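You operate a simulated robot arm through the tools that you are given. There is no shell and no other tool. Be economical: measure what you need, move in short steps, check, and stop when the job is done.

You run a simulated two-armed robot. Do the job below in one go: nothing can be reset, and whatever is moved stays where it is left.

JOB
Open the bottom steel drawer, take the salted flavour card from the top of the check bench and put it in the inside of the bottom steel drawer, then shut the drawer. Then take the lid off the grey box that says "29" on the top of the check bench and lay it down there. Then take the bottle that says "wash" from the top of the outfeed belt and put it on top of the film reel there. Do these in the order given. Set down upright: flavour card, bottle.

It is judged by the outcome, as a careful person would: the job done as asked, and still so three seconds after it is handed in. It fails if anything else is knocked over, pushed out of place, dropped, spilled or broken. A push-on lid holds only when it is set on centred and level and pressed home; a screw cap is set on level and turned clockwise until tight.

ROBOT AND FRAMES
Two 7-joint arms with two-finger parallel grippers on one trunk, on a base that drives. Base frame: it is fixed to the floor where the robot stands at the start and does not move with it; the origin is under the middle of the robot, x ahead of it, y to its left, z up. Readings come in mm, rad, newtons and seconds.
The left shoulder is at the start at [62, 198, 879], the right one opposite. With the tool pointing down near the work surface each hand reaches from about 300 to 720 mm from the robot's upright axis, wherever it stands, measured 20 degrees to its own side. Places, roughly: bottom steel drawer [2700, 200, 400]; film reel [4750, 1750, 750]; flavour card [2500, 250, 1000]; grey box [2500, 500, 1000]; inside of the bottom steel drawer [2700, 200, 300]; teal bottle, white bottle [5000, 1500, 750]. Payload 1.57 kg a hand.
Tool frame (each hand has its own): the origin (TCP) lies between the finger pads and is the grasp point; the fingertips stand 30 mm ahead of it; z points along the fingers, y is the line along which they close. Largest opening 110 mm; finger width 24, thickness 12; the body of the gripper, 48 by 112 mm, starts 78 mm behind the TCP.
Orientation is told as [roll, pitch, yaw] about the base's x, y, z axes, in that order, counted from this pose: with the fingers straight down and closing along the base's y, the tool's x points along the base's -x, its y along +y and its z along -z.

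CONTROLS
- The arms move only by the tool send_rows. It takes "left_commands", "right_commands" or both (then of equal length, played together; a hand with none holds still); each is a list that holds one entry, the list of rows, each a list of 6 numbers: the shift along the base's x, y, z in mm, then the turn, a rotation vector about the base's x, y, z in rad. In form: [[[tx, ty, tz, ax, ay, az], ...]]. A call has 1 to 12 rows; each row is the pose to reach, as a shift and turn from the pose commanded when the call began. "left_jaw" and "right_jaw" are, for a hand that has rows, the opening, from 0 (shut) to 1 (fully open), set as the call begins (left out, the last holds). A row lasts 0.2 s, in which the tool goes at most 50 mm and 0.15 rad; a call with a longer step from one row to the next is refused whole, and so is a gripper value outside its range. A pose out of reach is approached as far as the arm can. The call stops where the force on the tool passes 40 N (or 10 N more than at its start, if that is more) or the arm is blocked; 0.2 s more then pass. The fingers move at their own pace (about 72 mm/s each) and stop on an object; they squeeze with about 42 N. The grip force told is the motor's: it shows also when the fingers shut on nothing. Time passes only in rows, and 0.2 s behind the last, so rows that repeat a pose let the fingers close. The reply holds the time, the measured pose of the TCP, the force on the tool along the base axes, the opening and the grip force, in the units named above and with some noise, with the torque about the TCP (base axes, N m) and any sound that the robot's microphone picked up.
- Cameras (640 x 400 px; columns grow to the right, rows downward): "scene" is now at [110.6, 20.2, 1467.5]; the picture's right is [0.28, -0.96, -0.00], its down [-0.70, -0.20, -0.69] and it looks along [0.66, 0.19, -0.73] (base axes); focal length 265 px, centre (320, 200). "left" rides on the left gripper at [70, -16, -141] in its tool frame; the picture's right is [0.23, 0.97, 0.00], its down [-0.85, 0.20, -0.48] and it looks along [-0.47, 0.11, 0.88] (tool axes); focal length 222 px, centre (320, 200). "right" rides on the right gripper at [70, 16, -141] in its tool frame; the picture's right is [-0.23, 0.97, 0.00], its down [-0.85, -0.20, -0.48] and it looks along [-0.47, -0.11, 0.88] (tool axes); focal length 222 px, centre (320, 200). There is no depth. A picture from a camera that has moved, and an enlarged one, comes with that camera's place and axes in the base frame and with its lens.
- capture(camera): a new picture of that camera. No time passes.
- move_column(by): slides the trunk up (or, below 0, down) by that many mm; the arms and the scene camera ride with it, the base frame stays. It gives what a move gives, with no picture.
- drive_base(legs): drives the robot by 1 to 6 legs, each [ahead, left, turn to the left] in mm, mm and rad, along the robot's own axes; the way and the turn of a leg run together, so that a leg with both is an arc; at most 1500 mm and 3.142 rad a leg. The arms and the cameras ride along, it lands a little off, and it stops where it bumps. It gives what a move gives.
- turn_head(pan, tilt): turns the head with the scene camera to pan (to the left, within 1.501 rad either way) and tilt (down, from -0.506 to 1.204), counted from straight ahead of the robot. It gives what a move gives.
- close_up(camera, box): a new picture of the part [left, top, right, bottom] of that camera's present view, enlarged. No time passes.
- job_done(): hands the job in; it is judged then, once.

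Work in short steps. Places have to be worked out from the pictures, the camera data and where the tool is seen: move nearer, look again, correct. Check each grasp and each placing, and mend what went wrong. You have 165 turns and 122 pictures in all, those below and enlarged ones among them. Open the grippers and draw the arms clear of the work before you hand the job in, unless the task says otherwise; then end with one line.

The tools are called after "Request:" as name(argument=value, ...) on one line, values as JSON. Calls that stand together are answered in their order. send_rows: Moves the arms, as the interface text tells. Its arguments: {"type":"object","properties":{"left_commands":{"type":"array","items":{"type":"array","items":{"type":"array","items":{"type":"number"}}}},"left_jaw":{"type":"number"},"right_commands":{"type":"array","items":{"type":"array","items":{"type":"array","items":{"type":"number"}}}},"right_jaw":{"type":"number"}},"required":[]} The other tools are called the same way: move_column (by) slides the trunk up or down; drive_base (legs) drives the base; turn_head (pan, tilt) turns the head that bears the scene camera; capture (camera) takes a picture; close_up (camera, box) takes an enlarged picture of a part of a camera's view; job_done () hands the job in.

At the start:

```text
time_s: 0.0
left_tool_pos: [507.9, 248.7, 660.5]
left_ee_rot: [0.0, 0.002, 0.002]
left_force: [0.6, -0.2, 0.0]
left_torque: [0.01, 0.01, -0.02]
left_width: 110.1
left_finger_force: 0.0
right_tool_pos: [347.3, -154.1, 658.2]
right_ee_rot: [0.001, 0.001, 0.003]
right_force: [-0.5, 0.1, -0.2]
right_torque: [0.01, 0.01, -0.02]
right_width: 110.1
right_finger_force: 0.1
trunk travel left (down, up): [-475.0, 515.0]
robot x, y, heading: [1.6, -0.2, 0.003]
head pan, tilt: [0.281, 0.81]
```

scene: 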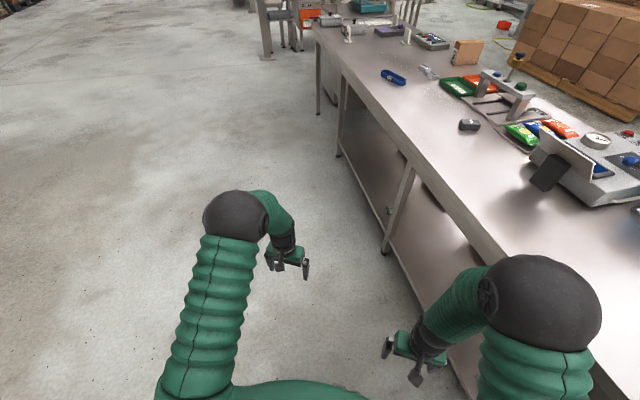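
right: 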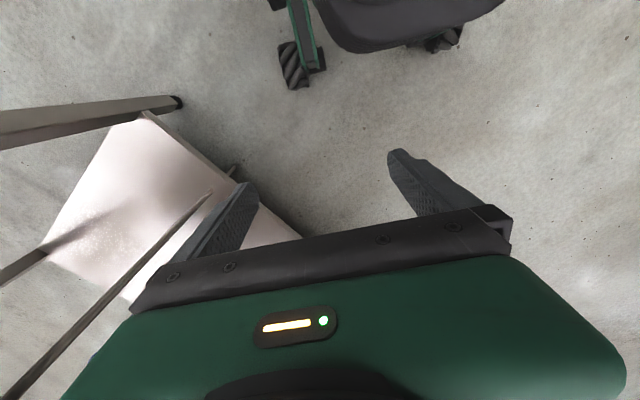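
left: 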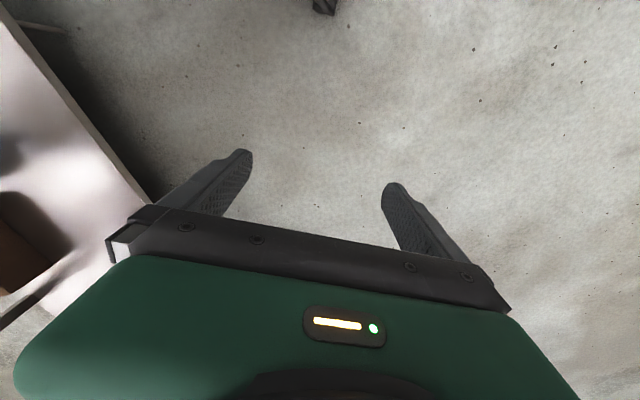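

I'll start by looking further ahead to find the check bench and the drawer.

Request:
turn_head(pan=0.1, tilt=0.3)

Request:
capture(camera="scene")

```text
time_s: 0.9
left_tool_pos: [507.4, 248.5, 660.7]
left_ee_rot: [0.001, 0.0, 0.0]
left_force: [-0.2, -0.2, -0.5]
left_torque: [0.02, 0.03, 0.0]
left_width: 110.0
left_finger_force: 0.1
right_tool_pos: [346.3, -154.6, 659.6]
right_ee_rot: [0.0, 0.0, 0.0]
right_force: [0.3, -0.5, -0.2]
right_torque: [0.01, 0.0, 0.0]
right_width: 109.9
right_finger_force: 0.0
trunk travel left (down, up): [-475.0, 515.0]
robot x, y, heading: [-1.3, 0.0, -0.005]
head pan, tilt: [0.099, 0.3]
```

```text
118 pictures are left
camera scene: at [126.7, 7.3, 1512.6], right [0.1, -0.99, 0.0], down [-0.3, -0.03, -0.95], along [0.95, 0.1, -0.3], focal length 265 px, centre (320, 200)
```

scene: 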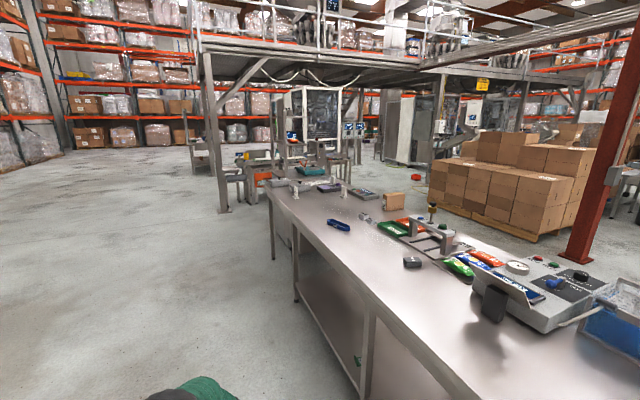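

The far end of this bench seems to be around x≈2500. Zoom in on it.

Request:
close_up(camera="scene", box=[220, 120, 420, 245])

```text
3.20 times, centred on (320, 182) of scene
camera zoom: at [126.7, 7.3, 1512.6], right [0.1, -0.99, 0.0], down [-0.3, -0.03, -0.95], along [0.95, 0.1, -0.3], focal length 848 px, centre (320, 256)
```

zoom: 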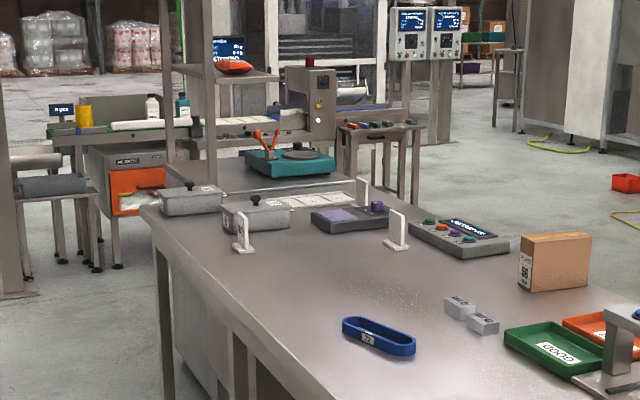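

The check bench looks to be the far end of this long bench, whose left edge runs at ~28° to x. I'll move left and ahead through open floor to view its front side.

Request:
drive_base(legs=[[0, 1000, 0], [1000, 200, -0.3]])

Request:
turn_head(pan=-0.2, tilt=0.4)

Request:
capture(camera="scene")

```text
time_s: 11.2
left_tool_pos: [1579.4, 1191.2, 659.9]
left_ee_rot: [-0.002, 0.0, -0.268]
left_force: [0.0, -0.7, 0.2]
left_torque: [-0.03, -0.01, 0.0]
left_width: 110.0
left_finger_force: 0.1
right_tool_pos: [1317.0, 843.7, 660.0]
right_ee_rot: [0.001, -0.002, -0.267]
right_force: [-0.6, 0.2, 1.2]
right_torque: [0.03, -0.01, 0.01]
right_width: 110.0
right_finger_force: 0.0
trunk travel left (down, up): [-475.0, 515.0]
robot x, y, heading: [1022.5, 1084.8, -0.266]
head pan, tilt: [0.099, 0.3]
```

```text
time_s: 11.9
left_tool_pos: [1577.7, 1190.7, 660.6]
left_ee_rot: [0.0, -0.002, -0.268]
left_force: [0.8, 0.4, -0.1]
left_torque: [0.01, -0.01, 0.01]
left_width: 109.9
left_finger_force: 0.0
right_tool_pos: [1315.8, 844.4, 659.9]
right_ee_rot: [0.0, -0.003, -0.266]
right_force: [-0.1, -0.1, -0.4]
right_torque: [0.0, 0.0, 0.0]
right_width: 110.0
right_finger_force: 0.0
trunk travel left (down, up): [-475.0, 515.0]
robot x, y, heading: [1022.0, 1086.6, -0.267]
head pan, tilt: [-0.201, 0.4]
```

```text
116 pictures are left
camera scene: at [1138.4, 1033.1, 1503.5], right [-0.45, -0.89, 0.0], down [-0.35, 0.18, -0.92], along [0.82, -0.42, -0.39], focal length 265 px, centre (320, 200)
```

scene: 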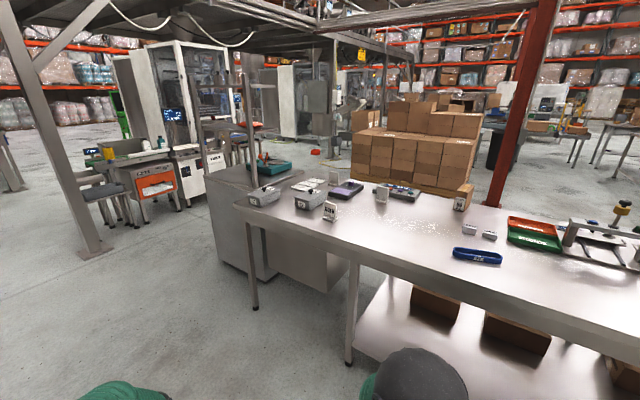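

A steel cabinet stands at the end of the bench. Zoom on it and on the items.

Request:
close_up(camera="scene", box=[190, 140, 430, 310])

```text
2.35 times, centred on (310, 225) of scene
camera zoom: at [1138.4, 1033.1, 1503.5], right [-0.45, -0.89, 0.0], down [-0.35, 0.18, -0.92], along [0.82, -0.42, -0.39], focal length 623 px, centre (344, 141)
```

zoom: 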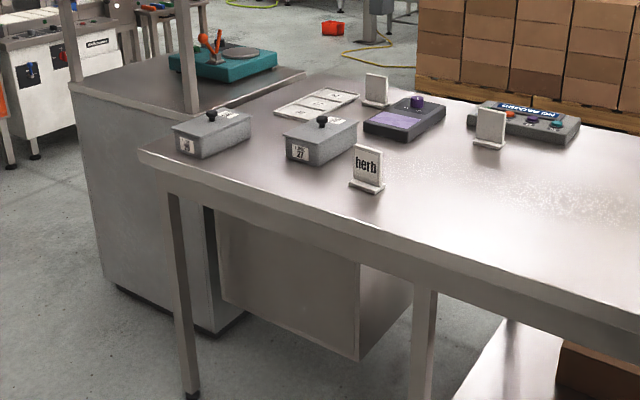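

Drawer fronts likely face the other side. Zoom to read box numbers first.

Request:
close_up(camera="scene", box=[245, 170, 405, 230])

```text
4.00 times, centred on (325, 200) of scene
camera zoom: at [1138.4, 1033.1, 1503.5], right [-0.45, -0.89, 0.0], down [-0.35, 0.18, -0.92], along [0.82, -0.42, -0.39], focal length 1060 px, centre (300, 200)
```

zoom: 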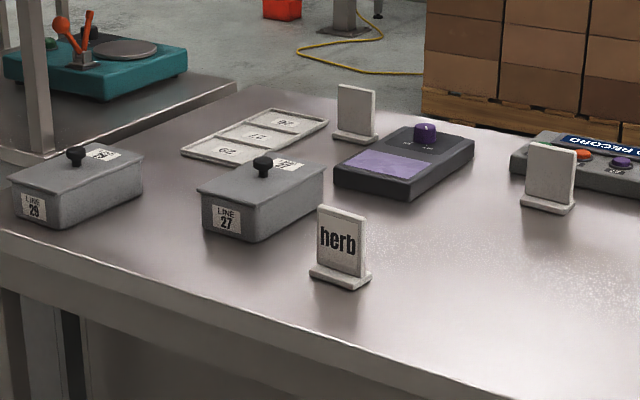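

Geometry: bench top z≈850, front-left corner ≈(2673,832), bench direction ≈0.48 rad, ~750 wide; the drawer must open on the far side. I'll turn to face the bench, strafe left past the end and look.

Request:
drive_base(legs=[[0, 0, -0.82], [0, 1300, 0], [0, 1250, 0]])

Request:
turn_head(pan=0.0, tilt=0.5)

Request:
capture(camera="scene")

```text
time_s: 26.4
left_tool_pos: [3719.8, 1945.0, 661.6]
left_ee_rot: [-0.001, -0.003, -1.08]
left_force: [-1.0, 0.6, 0.3]
left_torque: [0.02, -0.01, 0.03]
left_width: 110.1
left_finger_force: 0.0
right_tool_pos: [3288.5, 1896.1, 659.1]
right_ee_rot: [0.0, -0.002, -1.081]
right_force: [-0.5, 0.3, 0.1]
right_torque: [0.03, 0.01, -0.02]
right_width: 109.9
right_finger_force: 0.0
trunk travel left (down, up): [-475.0, 515.0]
robot x, y, heading: [3263.5, 2272.4, -1.082]
head pan, tilt: [-0.201, 0.4]
```

```text
time_s: 27.2
left_tool_pos: [3719.5, 1946.6, 661.7]
left_ee_rot: [0.001, -0.004, -1.079]
left_force: [0.8, 0.3, 0.2]
left_torque: [0.0, -0.01, 0.0]
left_width: 109.8
left_finger_force: 0.1
right_tool_pos: [3289.5, 1898.8, 661.7]
right_ee_rot: [0.0, -0.003, -1.08]
right_force: [0.5, 1.1, -0.4]
right_torque: [0.02, 0.02, -0.01]
right_width: 109.7
right_finger_force: 0.0
trunk travel left (down, up): [-475.0, 515.0]
robot x, y, heading: [3264.3, 2272.5, -1.081]
head pan, tilt: [0.0, 0.499]
```

```text
113 pictures are left
camera scene: at [3322.2, 2162.7, 1494.3], right [-0.88, -0.47, 0.0], down [-0.23, 0.42, -0.88], along [0.41, -0.77, -0.48], focal length 265 px, centre (320, 200)
```

scene: 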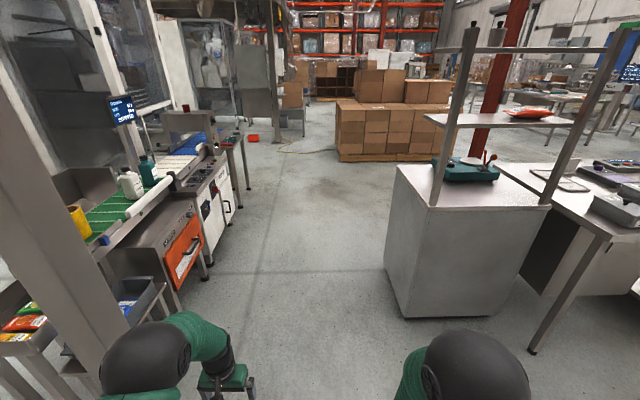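

The aisle between cabinet and outfeed line is clear (~1.3 m). I go down it, keeping centered.

Request:
drive_base(legs=[[200, 170, 0], [1300, 0, 0], [1200, 0, 0], [0, 0, -1.57]])

Request:
turn_head(pan=0.5, tilt=0.5)

Request:
capture(camera="scene")

```text
time_s: 44.9
left_tool_pos: [4419.0, -492.2, 661.0]
left_ee_rot: [-0.002, -0.003, -2.636]
left_force: [-0.2, 0.1, -0.6]
left_torque: [0.05, -0.01, -0.01]
left_width: 109.9
left_finger_force: 0.2
right_tool_pos: [4363.9, -60.7, 660.3]
right_ee_rot: [0.0, -0.004, -2.635]
right_force: [0.4, 0.4, 0.0]
right_torque: [-0.01, -0.01, 0.02]
right_width: 109.6
right_finger_force: 0.0
trunk travel left (down, up): [-475.0, 515.0]
robot x, y, heading: [4738.1, -30.3, -2.637]
head pan, tilt: [0.0, 0.499]
```

```text
time_s: 45.8
left_tool_pos: [4418.9, -491.6, 661.8]
left_ee_rot: [0.0, -0.005, -2.635]
left_force: [-0.6, 0.1, 0.7]
left_torque: [-0.01, 0.02, 0.0]
left_width: 109.7
left_finger_force: 0.0
right_tool_pos: [4364.3, -60.0, 661.2]
right_ee_rot: [0.0, -0.004, -2.634]
right_force: [-0.1, 0.0, 0.4]
right_torque: [0.01, -0.05, 0.02]
right_width: 110.1
right_finger_force: 0.1
trunk travel left (down, up): [-475.0, 515.0]
robot x, y, heading: [4742.9, -28.7, -2.639]
head pan, tilt: [0.499, 0.499]
```

```text
112 pictures are left
camera scene: at [4662.4, -125.9, 1494.3], right [-0.84, 0.54, 0.0], down [0.26, 0.41, -0.88], along [-0.47, -0.74, -0.48], focal length 265 px, centre (320, 200)
```

scene: 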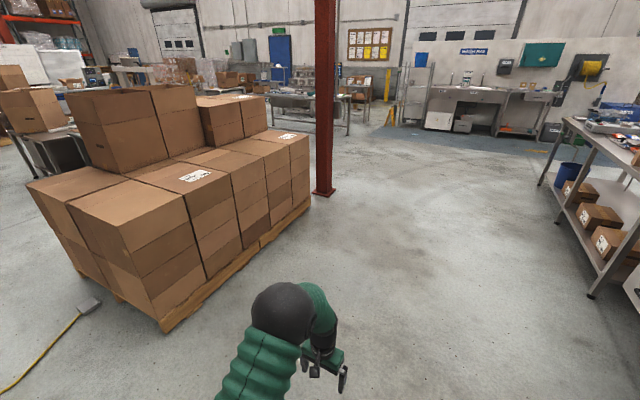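

Pallet is on the left and the bench on the right. I turn the head to the right to see the bench's back side.

Request:
turn_head(pan=-0.6, tilt=0.5)

Request:
capture(camera="scene")

```text
time_s: 47.1
left_tool_pos: [4419.8, -491.4, 662.0]
left_ee_rot: [0.001, -0.006, -2.636]
left_force: [-0.1, -0.4, 0.3]
left_torque: [0.0, 0.0, 0.0]
left_width: 110.1
left_finger_force: 0.1
right_tool_pos: [4363.7, -60.2, 660.6]
right_ee_rot: [0.001, -0.005, -2.635]
right_force: [0.3, -0.2, -1.1]
right_torque: [0.0, -0.03, -0.01]
right_width: 110.1
right_finger_force: 0.1
trunk travel left (down, up): [-475.0, 515.0]
robot x, y, heading: [4740.4, -28.6, -2.641]
head pan, tilt: [-0.6, 0.499]
```

```text
111 pictures are left
camera scene: at [4620.6, -40.5, 1494.3], right [0.09, 1.0, 0.0], down [0.48, -0.04, -0.88], along [-0.87, 0.08, -0.48], focal length 265 px, centre (320, 200)
```

scene: 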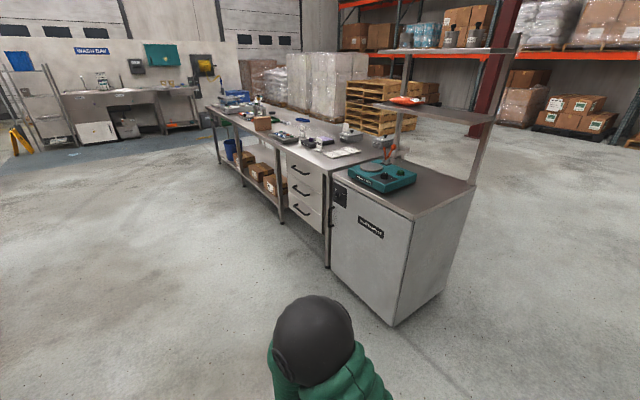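

The three drawers are on this side. I drive ahead ~1550 along the bench, then turn right to face it.

Request:
drive_base(legs=[[1450, 0, 0], [150, 0, -1.59]])

Request:
turn_head(pan=0.0, tilt=0.6)

Request:
capture(camera="scene")

```text
time_s: 58.2
left_tool_pos: [2908.5, -345.4, 662.8]
left_ee_rot: [0.0, -0.005, 2.031]
left_force: [0.1, -0.4, -0.6]
left_torque: [0.02, 0.03, -0.01]
left_width: 109.7
left_finger_force: 0.1
right_tool_pos: [3340.5, -310.0, 662.0]
right_ee_rot: [0.001, -0.006, 2.032]
right_force: [-0.2, -0.1, 0.3]
right_torque: [-0.02, 0.0, 0.01]
right_width: 109.9
right_finger_force: 0.0
trunk travel left (down, up): [-475.0, 515.0]
robot x, y, heading: [3355.6, -689.7, 2.035]
head pan, tilt: [-0.6, 0.499]
```

```text
time_s: 59.2
left_tool_pos: [2908.9, -346.9, 662.6]
left_ee_rot: [0.0, -0.006, 2.032]
left_force: [0.2, -0.4, 0.0]
left_torque: [0.01, 0.02, 0.02]
left_width: 109.9
left_finger_force: 0.0
right_tool_pos: [3340.2, -311.5, 662.1]
right_ee_rot: [0.001, -0.005, 2.032]
right_force: [0.5, -0.2, 0.4]
right_torque: [0.03, 0.06, 0.0]
right_width: 109.9
right_finger_force: 0.1
trunk travel left (down, up): [-475.0, 515.0]
robot x, y, heading: [3356.4, -686.7, 2.029]
head pan, tilt: [0.0, 0.6]
```

```text
110 pictures are left
camera scene: at [3299.3, -580.7, 1485.2], right [0.9, 0.44, 0.0], down [0.25, -0.51, -0.82], along [-0.37, 0.74, -0.57], focal length 265 px, centre (320, 200)
```

scene: 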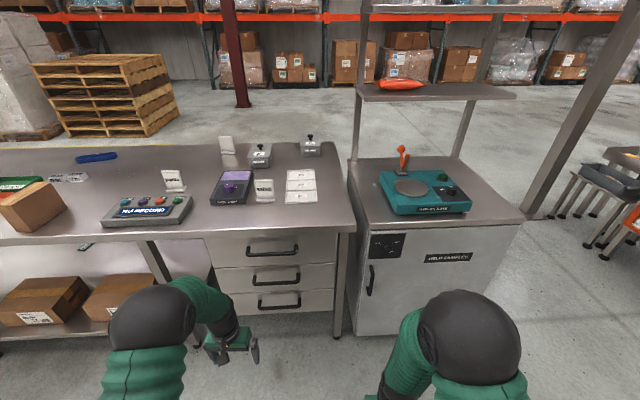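

All drawers and cards are visible. Zoom to read.

Request:
close_up(camera="scene", box=[150, 120, 360, 330])

Request:
close_up(camera="scene", box=[150, 130, 340, 220])

```text
1.90 times, centred on (255, 225) of scene
camera zoom: at [3299.3, -580.7, 1485.2], right [0.9, 0.44, 0.0], down [0.25, -0.51, -0.82], along [-0.37, 0.74, -0.57], focal length 504 px, centre (444, 152)
```

zoom: 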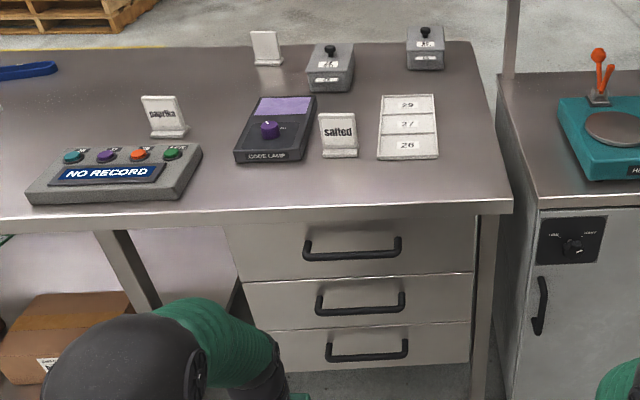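

```text
3.37 times, centred on (245, 175) of scene
camera zoom: at [3299.3, -580.7, 1485.2], right [0.9, 0.44, 0.0], down [0.25, -0.51, -0.82], along [-0.37, 0.74, -0.57], focal length 892 px, centre (573, 284)
```

zoom: 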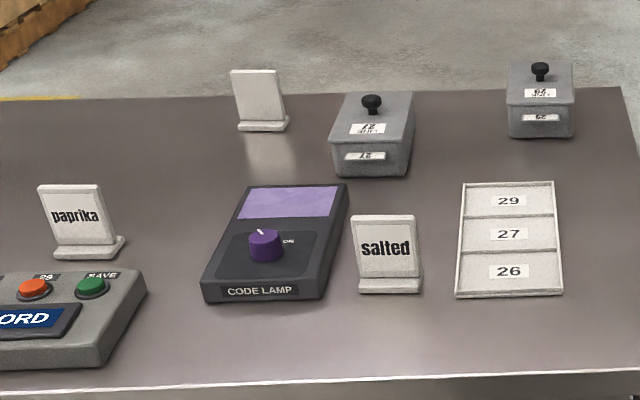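

Readings: salted card ≈(2687,136), bottom handle ~840 ahead and ~180 left of me, z≈410. I lower the trunk and square up a little, then look at the handle.

Request:
move_column(by=-330)

Request:
drive_base(legs=[[0, 0, 0.03]])

Request:
turn_head(pan=0.2, tilt=0.75)

Request:
capture(camera="scene")

```text
time_s: 62.4
left_tool_pos: [2908.8, -347.2, 332.4]
left_ee_rot: [0.001, -0.006, 2.032]
left_force: [0.1, -0.1, -0.3]
left_torque: [0.01, -0.01, 0.0]
left_width: 110.0
left_finger_force: 0.2
right_tool_pos: [3340.5, -310.5, 331.7]
right_ee_rot: [-0.001, -0.007, 2.032]
right_force: [0.5, 0.3, -0.7]
right_torque: [-0.05, -0.01, 0.0]
right_width: 109.9
right_finger_force: 0.1
trunk travel left (down, up): [-145.0, 845.0]
robot x, y, heading: [3353.3, -683.2, 2.031]
head pan, tilt: [0.0, 0.6]
```

```text
time_s: 63.2
left_tool_pos: [2898.4, -360.1, 331.7]
left_ee_rot: [0.0, -0.006, 2.062]
left_force: [0.2, -0.1, -0.5]
left_torque: [0.0, -0.01, 0.0]
left_width: 110.2
left_finger_force: 0.1
right_tool_pos: [3329.2, -311.9, 331.0]
right_ee_rot: [-0.001, -0.006, 2.063]
right_force: [-0.3, 0.1, 0.1]
right_torque: [-0.01, -0.03, 0.0]
right_width: 110.0
right_finger_force: 0.1
trunk travel left (down, up): [-145.0, 845.0]
robot x, y, heading: [3356.9, -686.3, 2.064]
head pan, tilt: [0.0, 0.6]
```

```text
time_s: 63.9
left_tool_pos: [2898.5, -360.2, 332.9]
left_ee_rot: [0.001, -0.005, 2.062]
left_force: [0.5, -0.9, 0.3]
left_torque: [-0.01, 0.0, -0.03]
left_width: 110.0
left_finger_force: 0.1
right_tool_pos: [3328.8, -312.5, 331.5]
right_ee_rot: [0.001, -0.006, 2.063]
right_force: [-0.2, -0.3, -0.6]
right_torque: [-0.02, -0.02, -0.02]
right_width: 110.1
right_finger_force: 0.0
trunk travel left (down, up): [-145.0, 845.0]
robot x, y, heading: [3357.8, -692.8, 2.063]
head pan, tilt: [0.201, 0.75]
```

```text
107 pictures are left
camera scene: at [3285.4, -597.2, 1142.4], right [0.77, 0.64, 0.0], down [0.44, -0.53, -0.73], along [-0.47, 0.56, -0.68], focal length 265 px, centre (320, 200)
```

scene: 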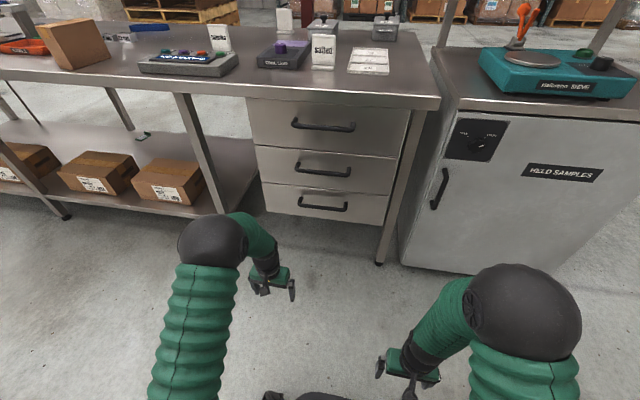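

Triangulating: bottom handle ≈ 801 ahead, 153 left, z≈480 (±25). I yaw the left gripper 90° (still pointing down) and raise it, then pitch it to point ahead.

Request:
send_rows(left_commands=[[[0, 0, 15, 0, 0, 0.143], [0, 0, 30, 0, 0, 0.286], [0, 0, 45, 0, 0, 0.428], [0, 0, 60, 0, 0, 0.571], [0, 0, 75, 0, 0, 0.714], [0, 0, 90, 0, 0, 0.857], [0, 0, 105, 0, 0, 1.0], [0, 0, 120, 0, 0, 1.142], [0, 0, 135, 0, 0, 1.285], [0, 0, 150, 0, 0, 1.428], [0, 0, 150, 0, 0, 1.571]]])

```text
time_s: 66.3
left_tool_pos: [2897.7, -361.8, 484.2]
left_ee_rot: [0.002, -0.008, -2.646]
left_force: [-0.5, 0.0, 0.1]
left_torque: [0.0, -0.01, -0.03]
left_width: 110.0
left_finger_force: 0.0
right_tool_pos: [3329.1, -313.1, 331.4]
right_ee_rot: [0.001, -0.007, 2.062]
right_force: [0.1, 0.3, 0.5]
right_torque: [-0.02, 0.04, 0.02]
right_width: 109.9
right_finger_force: 0.0
trunk travel left (down, up): [-145.0, 845.0]
robot x, y, heading: [3351.5, -687.5, 2.065]
head pan, tilt: [0.201, 0.75]
```

Yaw worked; now pitch the tool to point ahead.

Request:
send_rows(left_commands=[[[0, 0, 0, 0.126, 0.0675, 0], [0, 0, 0, 0.252, 0.135, 0], [0, 0, 0, 0.378, 0.2025, 0], [0, 0, 0, 0.504, 0.27, 0], [0, 0, 0, 0.63, 0.337, 0], [0, 0, 0, 0.756, 0.405, 0], [0, 0, 0, 0.882, 0.472, 0], [0, 0, 0, 1.008, 0.54, 0], [0, 0, 0, 1.134, 0.607, 0], [0, 0, 0, 1.26, 0.675, 0], [0, 0, 0, 1.386, 0.742, 0], [0, 0, 0, 1.386, 0.742, 0]]])

Request:
capture(camera="left")

```text
time_s: 68.9
left_tool_pos: [2898.4, -362.2, 484.2]
left_ee_rot: [-1.571, 0.003, -2.642]
left_force: [-0.5, 0.5, 0.3]
left_torque: [0.01, -0.01, 0.01]
left_width: 110.0
left_finger_force: 0.2
left hand out of reach, approached as far as the arm can: row 8, 9
right_tool_pos: [3329.8, -312.3, 331.6]
right_ee_rot: [0.0, -0.006, 2.063]
right_force: [-0.6, -0.7, -1.1]
right_torque: [-0.01, 0.02, -0.03]
right_width: 109.9
right_finger_force: 0.0
trunk travel left (down, up): [-145.0, 845.0]
robot x, y, heading: [3354.3, -689.6, 2.061]
head pan, tilt: [0.201, 0.75]
```

```text
106 pictures are left
camera left: at [3026.6, -452.8, 499.9], right [0.2, 0.11, -0.97], down [-0.52, -0.83, -0.2], along [-0.83, 0.55, -0.11], focal length 222 px, centre (320, 200)
```

left: 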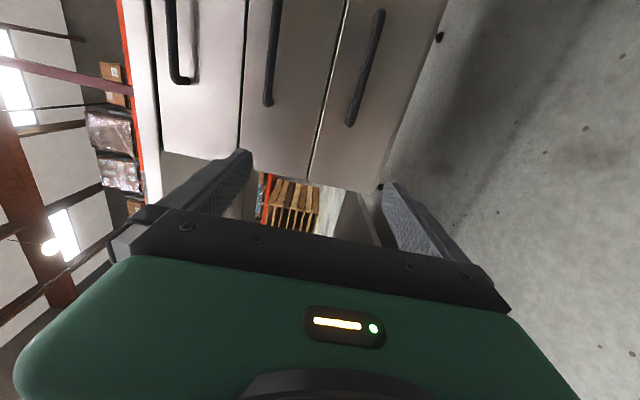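

The hand points ahead. Combining rays: handle at ~845 ahead, spans left 76–242, z≈420. I drive 150 closer and align the hand in height and sideways.

Request:
drive_base(legs=[[150, 0, 0]])

Request:
send_rows(left_commands=[[[38, 20, -30, 0, 0, 0], [78, 42, -62, 0, 0, 0]]])

Request:
capture(camera="left")

Request:
capture(camera="scene")

```text
time_s: 70.3
left_tool_pos: [2828.1, -228.5, 482.5]
left_ee_rot: [-1.571, 0.001, -2.644]
left_force: [0.5, -0.9, 0.5]
left_torque: [0.02, 0.0, -0.04]
left_width: 109.9
left_finger_force: 0.0
right_tool_pos: [3259.0, -178.9, 332.2]
right_ee_rot: [-0.003, -0.006, 2.063]
right_force: [-0.6, 0.9, -0.2]
right_torque: [0.0, 0.0, 0.02]
right_width: 110.0
right_finger_force: 0.2
trunk travel left (down, up): [-145.0, 845.0]
robot x, y, heading: [3284.8, -554.3, 2.058]
head pan, tilt: [0.201, 0.75]
```

```text
refused: row 1 steps farther than a row can; nothing moved
```

```text
105 pictures are left
camera left: at [2955.9, -319.7, 500.0], right [0.2, 0.11, -0.97], down [-0.52, -0.83, -0.2], along [-0.83, 0.55, -0.11], focal length 222 px, centre (320, 200)
```

left: 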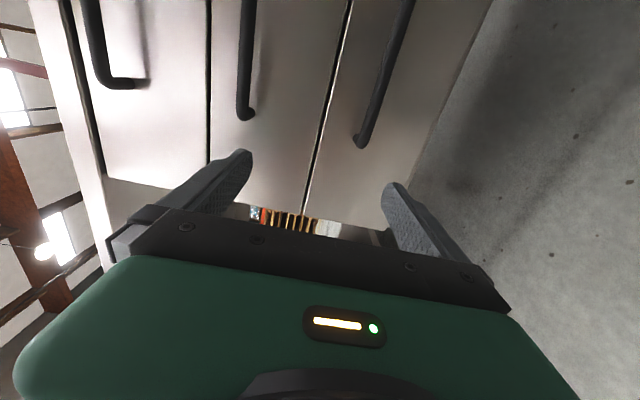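

```text
104 pictures are left
camera scene: at [3214.2, -465.4, 1142.3], right [0.77, 0.64, 0.0], down [0.44, -0.53, -0.73], along [-0.46, 0.56, -0.68], focal length 265 px, centre (320, 200)
```

scene: 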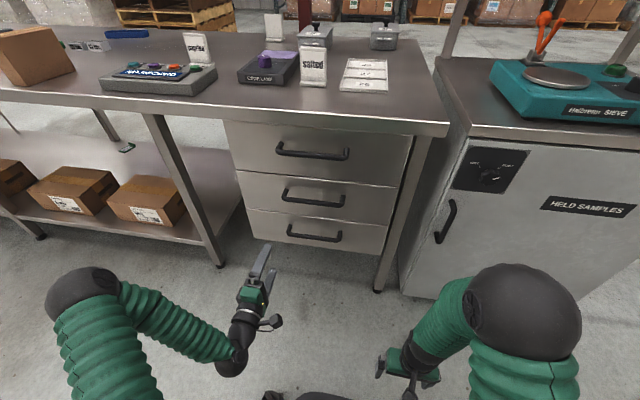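

Refined: handle ~675–690 ahead now, z≈425. Moving hand sideways/down in smaller steps.

Request:
send_rows(left_commands=[[[26, 14, -20, 0, 0, 0], [52, 28, -40, 0, 0, 0], [78, 42, -57, 0, 0, 0], [59, 77, -57, 0, 0, 0]]])

Request:
capture(camera="left")

Request:
close_up(camera="scene", box=[220, 190, 380, 290])

```text
time_s: 71.3
left_tool_pos: [2886.0, -152.2, 426.3]
left_ee_rot: [-1.57, 0.001, -2.642]
left_force: [-0.3, -0.3, 0.0]
left_torque: [0.0, -0.03, 0.03]
left_width: 110.0
left_finger_force: 0.0
right_tool_pos: [3258.9, -181.5, 332.6]
right_ee_rot: [0.0, -0.009, 2.062]
right_force: [0.9, -0.2, -0.7]
right_torque: [-0.05, -0.05, -0.01]
right_width: 110.1
right_finger_force: 0.0
trunk travel left (down, up): [-145.0, 845.0]
robot x, y, heading: [3281.1, -553.4, 2.062]
head pan, tilt: [0.201, 0.75]
```

```text
103 pictures are left
camera left: at [3014.2, -242.2, 443.4], right [0.2, 0.11, -0.97], down [-0.52, -0.83, -0.2], along [-0.83, 0.55, -0.11], focal length 222 px, centre (320, 200)
```

left: 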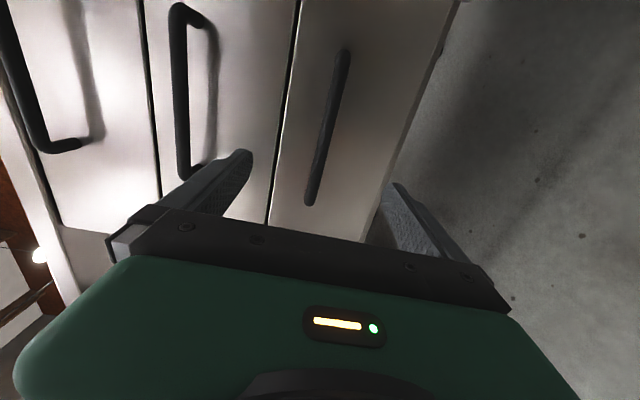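

```text
4.00 times, centred on (300, 240) of scene
camera zoom: at [3214.6, -465.2, 1142.3], right [0.77, 0.64, 0.0], down [0.44, -0.53, -0.73], along [-0.46, 0.56, -0.68], focal length 1060 px, centre (400, 40)
```

zoom: 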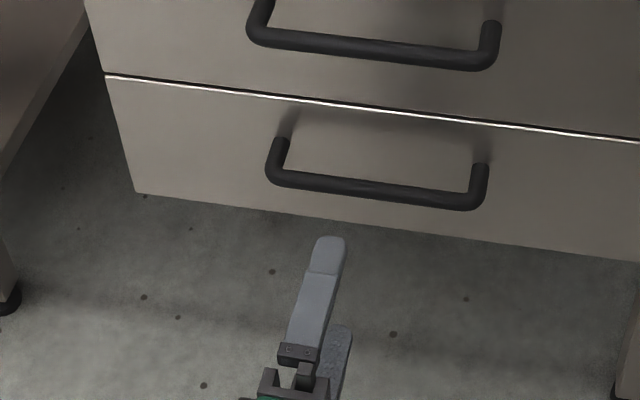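

Hand is well aligned in height (≈4 mm high) and ~20 mm left of handle centre. I go forward 120.

Request:
send_rows(left_commands=[[[3, 30, -2, 0, 0, 0], [-15, 66, -4, 0, 0, 0], [-30, 94, -4, 0, 0, 0], [-39, 115, -4, 0, 0, 0]]])

Request:
capture(camera="left")

Request:
close_up(camera="scene", box=[220, 190, 380, 290])

```text
time_s: 72.3
left_tool_pos: [2847.9, -34.8, 423.8]
left_ee_rot: [-1.573, 0.001, -2.645]
left_force: [0.3, -0.7, 0.4]
left_torque: [-0.04, 0.0, -0.01]
left_width: 109.7
left_finger_force: 0.0
right_tool_pos: [3259.2, -180.5, 331.5]
right_ee_rot: [-0.002, -0.009, 2.063]
right_force: [-0.1, 0.0, -0.3]
right_torque: [0.02, -0.02, -0.03]
right_width: 109.9
right_finger_force: 0.0
trunk travel left (down, up): [-145.0, 845.0]
robot x, y, heading: [3281.6, -554.5, 2.063]
head pan, tilt: [0.201, 0.75]
```

```text
101 pictures are left
camera left: at [2976.5, -126.8, 439.9], right [0.2, 0.11, -0.97], down [-0.52, -0.83, -0.2], along [-0.83, 0.55, -0.11], focal length 222 px, centre (320, 200)
```

left: 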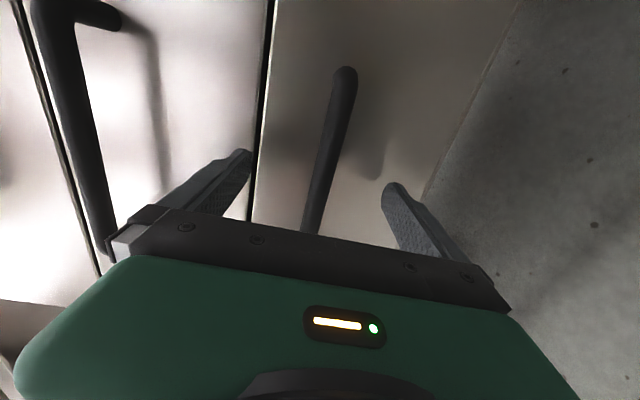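

```text
4.00 times, centred on (300, 240) of scene
camera zoom: at [3214.7, -464.9, 1142.3], right [0.77, 0.64, 0.0], down [0.44, -0.53, -0.73], along [-0.46, 0.56, -0.68], focal length 1060 px, centre (400, 40)
```

zoom: 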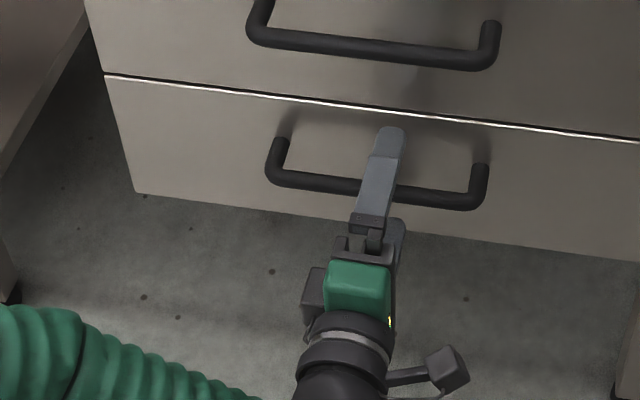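

The fingers straddle the bar and look centred on it. Close the left gripper.

Request:
send_rows(left_commands=[[[0, 0, 0, 0, 0, 0], [0, 0, 0, 0, 0, 0], [0, 0, 0, 0, 0, 0], [0, 0, 0, 0, 0, 0], [0, 0, 0, 0, 0, 0]]], left_jaw=0)

Request:
close_up(camera="scene", box=[220, 190, 380, 290])

```text
time_s: 73.5
left_tool_pos: [2848.1, -35.9, 422.0]
left_ee_rot: [-1.573, 0.0, -2.643]
left_force: [-1.0, 1.0, -0.8]
left_torque: [-0.03, 0.05, -0.02]
left_width: 15.5
left_finger_force: 31.5
right_tool_pos: [3260.2, -180.1, 332.3]
right_ee_rot: [0.001, -0.009, 2.061]
right_force: [-0.3, -0.2, -0.4]
right_torque: [-0.02, 0.02, -0.03]
right_width: 110.0
right_finger_force: 0.0
trunk travel left (down, up): [-145.0, 845.0]
robot x, y, heading: [3283.1, -556.2, 2.062]
head pan, tilt: [0.201, 0.75]
```

```text
4.00 times, centred on (300, 240) of scene
camera zoom: at [3214.6, -464.7, 1142.3], right [0.77, 0.64, 0.0], down [0.44, -0.53, -0.73], along [-0.46, 0.56, -0.68], focal length 1060 px, centre (400, 40)
```

zoom: 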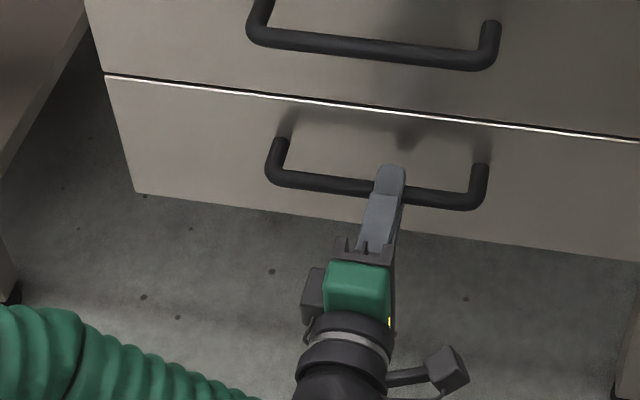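

The bar is gripped (15.5 mm). Pull with the arm first: 60 mm back.

Request:
send_rows(left_commands=[[[5, -9, 0, 0, 0, 0], [12, -22, 0, 0, 0, 0], [20, -37, 0, 0, 0, 0], [28, -53, 0, 0, 0, 0]]])

Request:
capture(camera="scene")

```text
time_s: 74.5
left_tool_pos: [2878.7, -88.5, 422.8]
left_ee_rot: [-1.572, 0.001, -2.646]
left_force: [7.7, 5.1, -0.2]
left_torque: [-0.08, -0.04, 0.05]
left_width: 15.8
left_finger_force: 31.4
right_tool_pos: [3259.4, -180.3, 332.0]
right_ee_rot: [0.0, -0.009, 2.061]
right_force: [-0.1, 0.1, 0.8]
right_torque: [0.01, -0.02, 0.0]
right_width: 110.0
right_finger_force: 0.2
trunk travel left (down, up): [-145.0, 845.0]
robot x, y, heading: [3281.2, -554.8, 2.057]
head pan, tilt: [0.201, 0.75]
```

```text
98 pictures are left
camera scene: at [3215.8, -464.2, 1142.3], right [0.77, 0.64, 0.0], down [0.43, -0.53, -0.73], along [-0.47, 0.56, -0.68], focal length 265 px, centre (320, 200)
```

scene: 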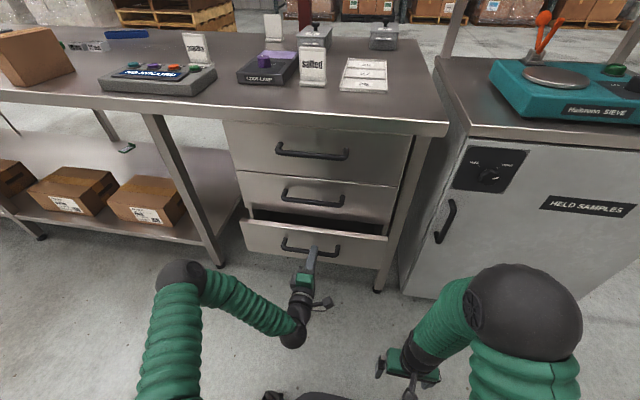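

The drawer is moving (≈50 mm open). Pull the rest by backing the base 230 mm.

Request:
drive_base(legs=[[-200, -6, 0]])

Request:
capture(camera="scene")

```text
time_s: 76.1
left_tool_pos: [2976.9, -260.2, 422.9]
left_ee_rot: [-1.57, 0.0, -2.646]
left_force: [14.1, 8.9, -3.0]
left_torque: [0.0, -0.08, -0.34]
left_width: 15.9
left_finger_force: 31.2
right_tool_pos: [3360.2, -351.6, 332.1]
right_ee_rot: [0.001, -0.007, 2.059]
right_force: [0.3, 0.7, -0.2]
right_torque: [-0.02, 0.0, -0.02]
right_width: 110.1
right_finger_force: 0.2
trunk travel left (down, up): [-145.0, 845.0]
robot x, y, heading: [3384.5, -726.4, 2.063]
head pan, tilt: [0.201, 0.75]
```

```text
97 pictures are left
camera scene: at [3315.1, -636.1, 1142.3], right [0.77, 0.64, 0.0], down [0.43, -0.53, -0.73], along [-0.47, 0.56, -0.68], focal length 265 px, centre (320, 200)
```

scene: 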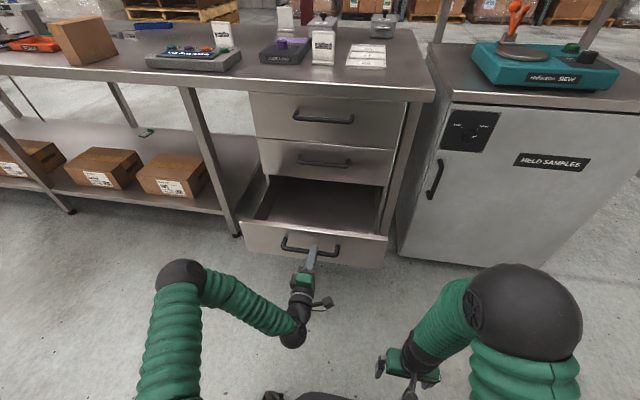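

The drawer is open ≈250 mm, enough. Release the handle and draw the hand straight back.

Request:
send_rows(left_commands=[[[0, 0, 0, 0, 0, 0], [0, 0, 0, 0, 0, 0], [10, -18, 0, 0, 0, 0], [28, -53, 0, 0, 0, 0], [47, -88, 0, 0, 0, 0], [56, -106, 0, 0, 0, 0]]], left_jaw=0.5)

Request:
capture(camera="scene")

```text
time_s: 77.5
left_tool_pos: [3033.6, -368.3, 423.5]
left_ee_rot: [-1.575, 0.003, -2.648]
left_force: [-0.5, 0.3, -0.2]
left_torque: [-0.03, -0.01, 0.04]
left_width: 54.9
left_finger_force: 0.0
right_tool_pos: [3360.0, -353.2, 332.9]
right_ee_rot: [0.001, -0.007, 2.059]
right_force: [-0.2, 0.5, 1.0]
right_torque: [0.0, 0.02, -0.02]
right_width: 110.0
right_finger_force: 0.0
trunk travel left (down, up): [-145.0, 845.0]
robot x, y, heading: [3383.8, -730.2, 2.057]
head pan, tilt: [0.201, 0.75]
```

```text
96 pictures are left
camera scene: at [3313.7, -637.7, 1142.4], right [0.77, 0.64, 0.0], down [0.43, -0.53, -0.73], along [-0.46, 0.56, -0.68], focal length 265 px, centre (320, 200)
```

scene: 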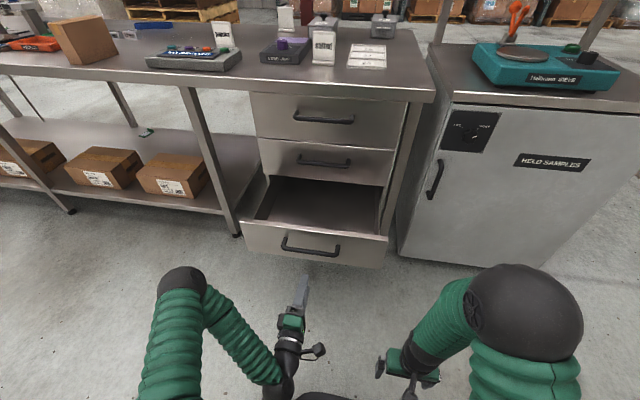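

Drawer stays open. Raise the trunk, pitch the left hand back down, and yaw the right hand 90° for gripping the card by its thickness.

Request:
move_column(by=580)

Request:
send_rows(left_commands=[[[0, 0, 15, -0.126, -0.0675, 0], [0, 0, 30, -0.252, -0.135, 0], [0, 0, 45, -0.378, -0.2025, 0], [0, 0, 60, -0.504, -0.27, 0], [0, 0, 75, -0.63, -0.337, 0], [0, 0, 90, -0.756, -0.405, 0], [0, 0, 105, -0.882, -0.472, 0], [0, 0, 120, -1.008, -0.54, 0], [0, 0, 135, -1.134, -0.607, 0], [0, 0, 150, -1.26, -0.675, 0], [0, 0, 150, -1.386, -0.742, 0]]], right_commands=[[[0, 0, 15, 0, 0, -0.143], [0, 0, 30, 0, 0, -0.286], [0, 0, 45, 0, 0, -0.428], [0, 0, 60, 0, 0, -0.571], [0, 0, 75, 0, 0, -0.714], [0, 0, 90, 0, 0, -0.857], [0, 0, 105, 0, 0, -1.0], [0, 0, 120, 0, 0, -1.142], [0, 0, 135, 0, 0, -1.285], [0, 0, 150, 0, 0, -1.428], [0, 0, 150, 0, 0, -1.571]]])

```text
refused: 580 is not a number from -400 to 400
```

```text
time_s: 79.6
left_tool_pos: [3032.2, -367.8, 566.7]
left_ee_rot: [-0.216, -0.001, -2.647]
left_force: [-0.3, -0.7, 0.7]
left_torque: [-0.01, 0.03, -0.03]
left_width: 55.1
left_finger_force: 0.1
left hand out of reach, approached as far as the arm can: row 2, 3, 4
right_tool_pos: [3413.7, -354.2, 435.2]
right_ee_rot: [-0.157, -0.087, 0.608]
right_force: [0.5, 0.2, 0.1]
right_torque: [0.02, -0.02, 0.0]
right_width: 110.1
right_finger_force: 0.0
trunk travel left (down, up): [-145.0, 845.0]
robot x, y, heading: [3384.8, -730.1, 2.062]
head pan, tilt: [0.201, 0.75]
stopped in row 10 (right hand): the arm was blocked; the commanded pose is now the measured one
```

The right arm got blocked partway near the body. Raise the trunk in two moves, then bring the right hand forward and finish its yaw.

Request:
move_column(by=300)

Request:
move_column(by=280)

Request:
send_rows(right_commands=[[[-18, 33, 10, 0, 0, 0], [-36, 66, 20, 0, 0, 0], [-54, 99, 30, 0, 0, 0], [-72, 132, 40, 0, 0, 0]]])

Request:
turn_head(pan=0.0, tilt=0.8)

Request:
capture(camera="scene")

```text
time_s: 82.6
left_tool_pos: [3032.0, -368.9, 866.6]
left_ee_rot: [-0.217, -0.002, -2.649]
left_force: [-0.3, -0.8, -0.8]
left_torque: [0.02, -0.01, 0.04]
left_width: 55.2
left_finger_force: 0.1
right_tool_pos: [3412.1, -354.7, 735.5]
right_ee_rot: [-0.158, -0.088, 0.614]
right_force: [-1.0, -0.2, 0.5]
right_torque: [-0.02, 0.0, 0.02]
right_width: 109.7
right_finger_force: 0.1
trunk travel left (down, up): [-445.0, 545.0]
robot x, y, heading: [3380.4, -725.9, 2.059]
head pan, tilt: [0.201, 0.75]
```

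```text
time_s: 85.5
left_tool_pos: [3031.3, -367.4, 1147.0]
left_ee_rot: [-0.217, -0.003, -2.647]
left_force: [0.0, -0.1, 0.3]
left_torque: [0.01, 0.0, 0.02]
left_width: 54.9
left_finger_force: 0.0
right_tool_pos: [3410.7, -352.5, 1018.0]
right_ee_rot: [-0.15, -0.086, 0.615]
right_force: [0.2, 0.2, 0.3]
right_torque: [0.01, -0.02, -0.02]
right_width: 109.9
right_finger_force: 0.0
trunk travel left (down, up): [-725.0, 265.0]
robot x, y, heading: [3380.3, -725.6, 2.057]
head pan, tilt: [0.201, 0.75]
```

```text
time_s: 86.5
left_tool_pos: [3031.0, -366.9, 1144.5]
left_ee_rot: [-0.213, -0.001, -2.648]
left_force: [-0.1, 0.3, -0.6]
left_torque: [-0.01, 0.0, 0.06]
left_width: 55.2
left_finger_force: 0.0
right_tool_pos: [3337.0, -219.8, 1055.4]
right_ee_rot: [-0.152, -0.083, 0.614]
right_force: [0.3, 0.2, -0.1]
right_torque: [-0.02, -0.02, 0.03]
right_width: 110.2
right_finger_force: 0.1
trunk travel left (down, up): [-725.0, 265.0]
robot x, y, heading: [3381.5, -726.7, 2.058]
head pan, tilt: [0.201, 0.75]
```

```text
time_s: 87.2
left_tool_pos: [3032.8, -367.2, 1147.6]
left_ee_rot: [-0.216, -0.001, -2.647]
left_force: [-0.5, 0.0, 1.0]
left_torque: [0.03, 0.02, 0.0]
left_width: 54.8
left_finger_force: 0.1
right_tool_pos: [3337.8, -220.2, 1054.7]
right_ee_rot: [-0.15, -0.086, 0.614]
right_force: [-0.2, -0.1, -0.2]
right_torque: [0.0, 0.0, -0.01]
right_width: 110.0
right_finger_force: 0.0
trunk travel left (down, up): [-725.0, 265.0]
robot x, y, heading: [3384.4, -728.7, 2.059]
head pan, tilt: [0.0, 0.799]
```

```text
95 pictures are left
camera scene: at [3327.2, -628.7, 1718.3], right [0.88, 0.47, 0.0], down [0.34, -0.63, -0.7], along [-0.33, 0.61, -0.72], focal length 265 px, centre (320, 200)
```

scene: 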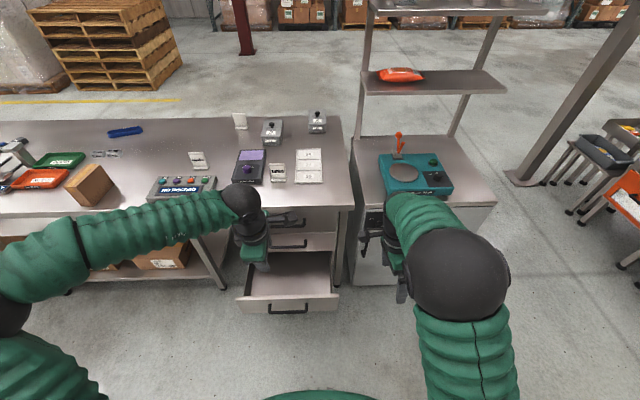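

The overhead view confirms card base ≈(2686,137) and bench z≈850. I restore the left hand's yaw (to tuck its elbow) and finish levelling the right hand.

Request:
send_rows(left_commands=[[[0, 0, 0, -0.08, -0.05, -0.1], [0, 0, 0, -0.16, -0.09, -0.24], [0, 0, 0, -0.16, -0.09, -0.38], [0, 0, 0, -0.16, -0.09, -0.52], [0, 0, 0, -0.16, -0.09, -0.66], [0, 0, 0, -0.16, -0.09, -0.8], [0, 0, 0, -0.16, -0.09, -0.94], [0, 0, 0, -0.16, -0.09, -1.08], [0, 0, 0, -0.16, -0.09, -1.22], [0, 0, 0, -0.16, -0.09, -1.36]]], right_commands=[[[0, 0, 0, 0.04, 0.08, -0.06], [0, 0, 0, 0.073, 0.157, -0.12], [0, 0, 0, 0.073, 0.157, -0.12], [0, 0, 0, 0.073, 0.157, -0.12], [0, 0, 0, 0.073, 0.157, -0.12], [0, 0, 0, 0.073, 0.157, -0.12], [0, 0, 0, 0.073, 0.157, -0.12], [0, 0, 0, 0.073, 0.157, -0.12], [0, 0, 0, 0.073, 0.157, -0.12], [0, 0, 0, 0.073, 0.157, -0.12]]])

Request:
capture(camera="scene")

```text
refused: row 2 steps farther than a row can; nothing moved
```

```text
94 pictures are left
camera scene: at [3327.2, -628.7, 1718.3], right [0.88, 0.47, 0.0], down [0.34, -0.63, -0.7], along [-0.33, 0.61, -0.72], focal length 265 px, centre (320, 200)
```

scene: 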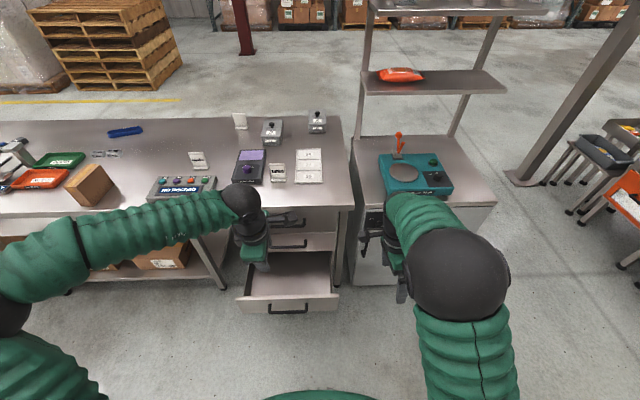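

Split it: level first, then yaw.

Request:
send_rows(left_commands=[[[0, 0, 0, -0.095, -0.05, 0], [0, 0, 0, -0.19, -0.1, 0]]], right_commands=[[[0, 0, 0, 0.036, 0.08, -0.06], [0, 0, 0, 0.073, 0.157, -0.12]]])

Request:
send_rows(left_commands=[[[0, 0, 0, 0, 0, -0.143], [0, 0, 0, 0, 0, -0.286], [0, 0, 0, 0, 0, -0.428], [0, 0, 0, 0, 0, -0.571], [0, 0, 0, 0, 0, -0.714], [0, 0, 0, 0, 0, -0.857], [0, 0, 0, 0, 0, -1.0], [0, 0, 0, 0, 0, -1.142], [0, 0, 0, 0, 0, -1.285], [0, 0, 0, 0, 0, -1.428], [0, 0, 0, 0, 0, -1.571]]])

Request:
capture(camera="scene")

```text
time_s: 87.8
left_tool_pos: [3032.8, -366.6, 1147.0]
left_ee_rot: [0.001, -0.004, -2.649]
left_force: [-0.7, 0.4, -0.5]
left_torque: [-0.02, 0.03, 0.01]
left_width: 55.0
left_finger_force: 0.0
right_tool_pos: [3337.9, -219.4, 1055.5]
right_ee_rot: [-0.006, 0.012, 0.486]
right_force: [0.6, -0.2, 0.3]
right_torque: [-0.02, -0.01, -0.01]
right_width: 110.2
right_finger_force: 0.0
trunk travel left (down, up): [-725.0, 265.0]
robot x, y, heading: [3383.6, -730.1, 2.061]
head pan, tilt: [0.0, 0.799]
```

```text
time_s: 90.2
left_tool_pos: [3031.5, -368.5, 1145.9]
left_ee_rot: [-0.004, -0.004, 2.062]
left_force: [-0.9, 0.1, -0.5]
left_torque: [0.03, -0.02, 0.02]
left_width: 55.1
left_finger_force: 0.1
right_tool_pos: [3338.0, -220.7, 1056.2]
right_ee_rot: [-0.007, 0.01, 0.488]
right_force: [0.1, -0.6, -0.9]
right_torque: [-0.01, 0.02, -0.04]
right_width: 109.9
right_finger_force: 0.0
trunk travel left (down, up): [-725.0, 265.0]
robot x, y, heading: [3380.2, -726.1, 2.06]
head pan, tilt: [0.0, 0.799]
```

```text
93 pictures are left
camera scene: at [3327.2, -628.9, 1718.3], right [0.88, 0.47, 0.0], down [0.34, -0.63, -0.7], along [-0.33, 0.61, -0.72], focal length 265 px, centre (320, 200)
```

scene: 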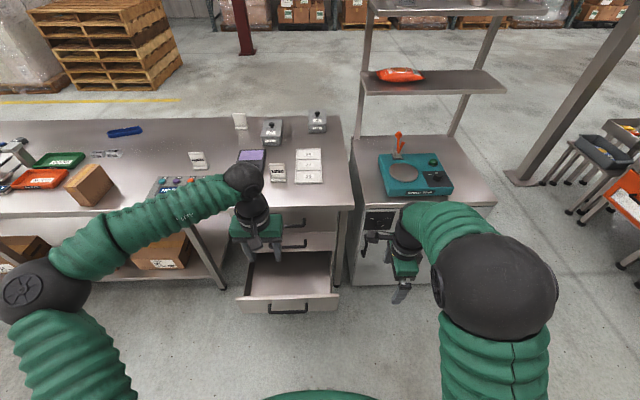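

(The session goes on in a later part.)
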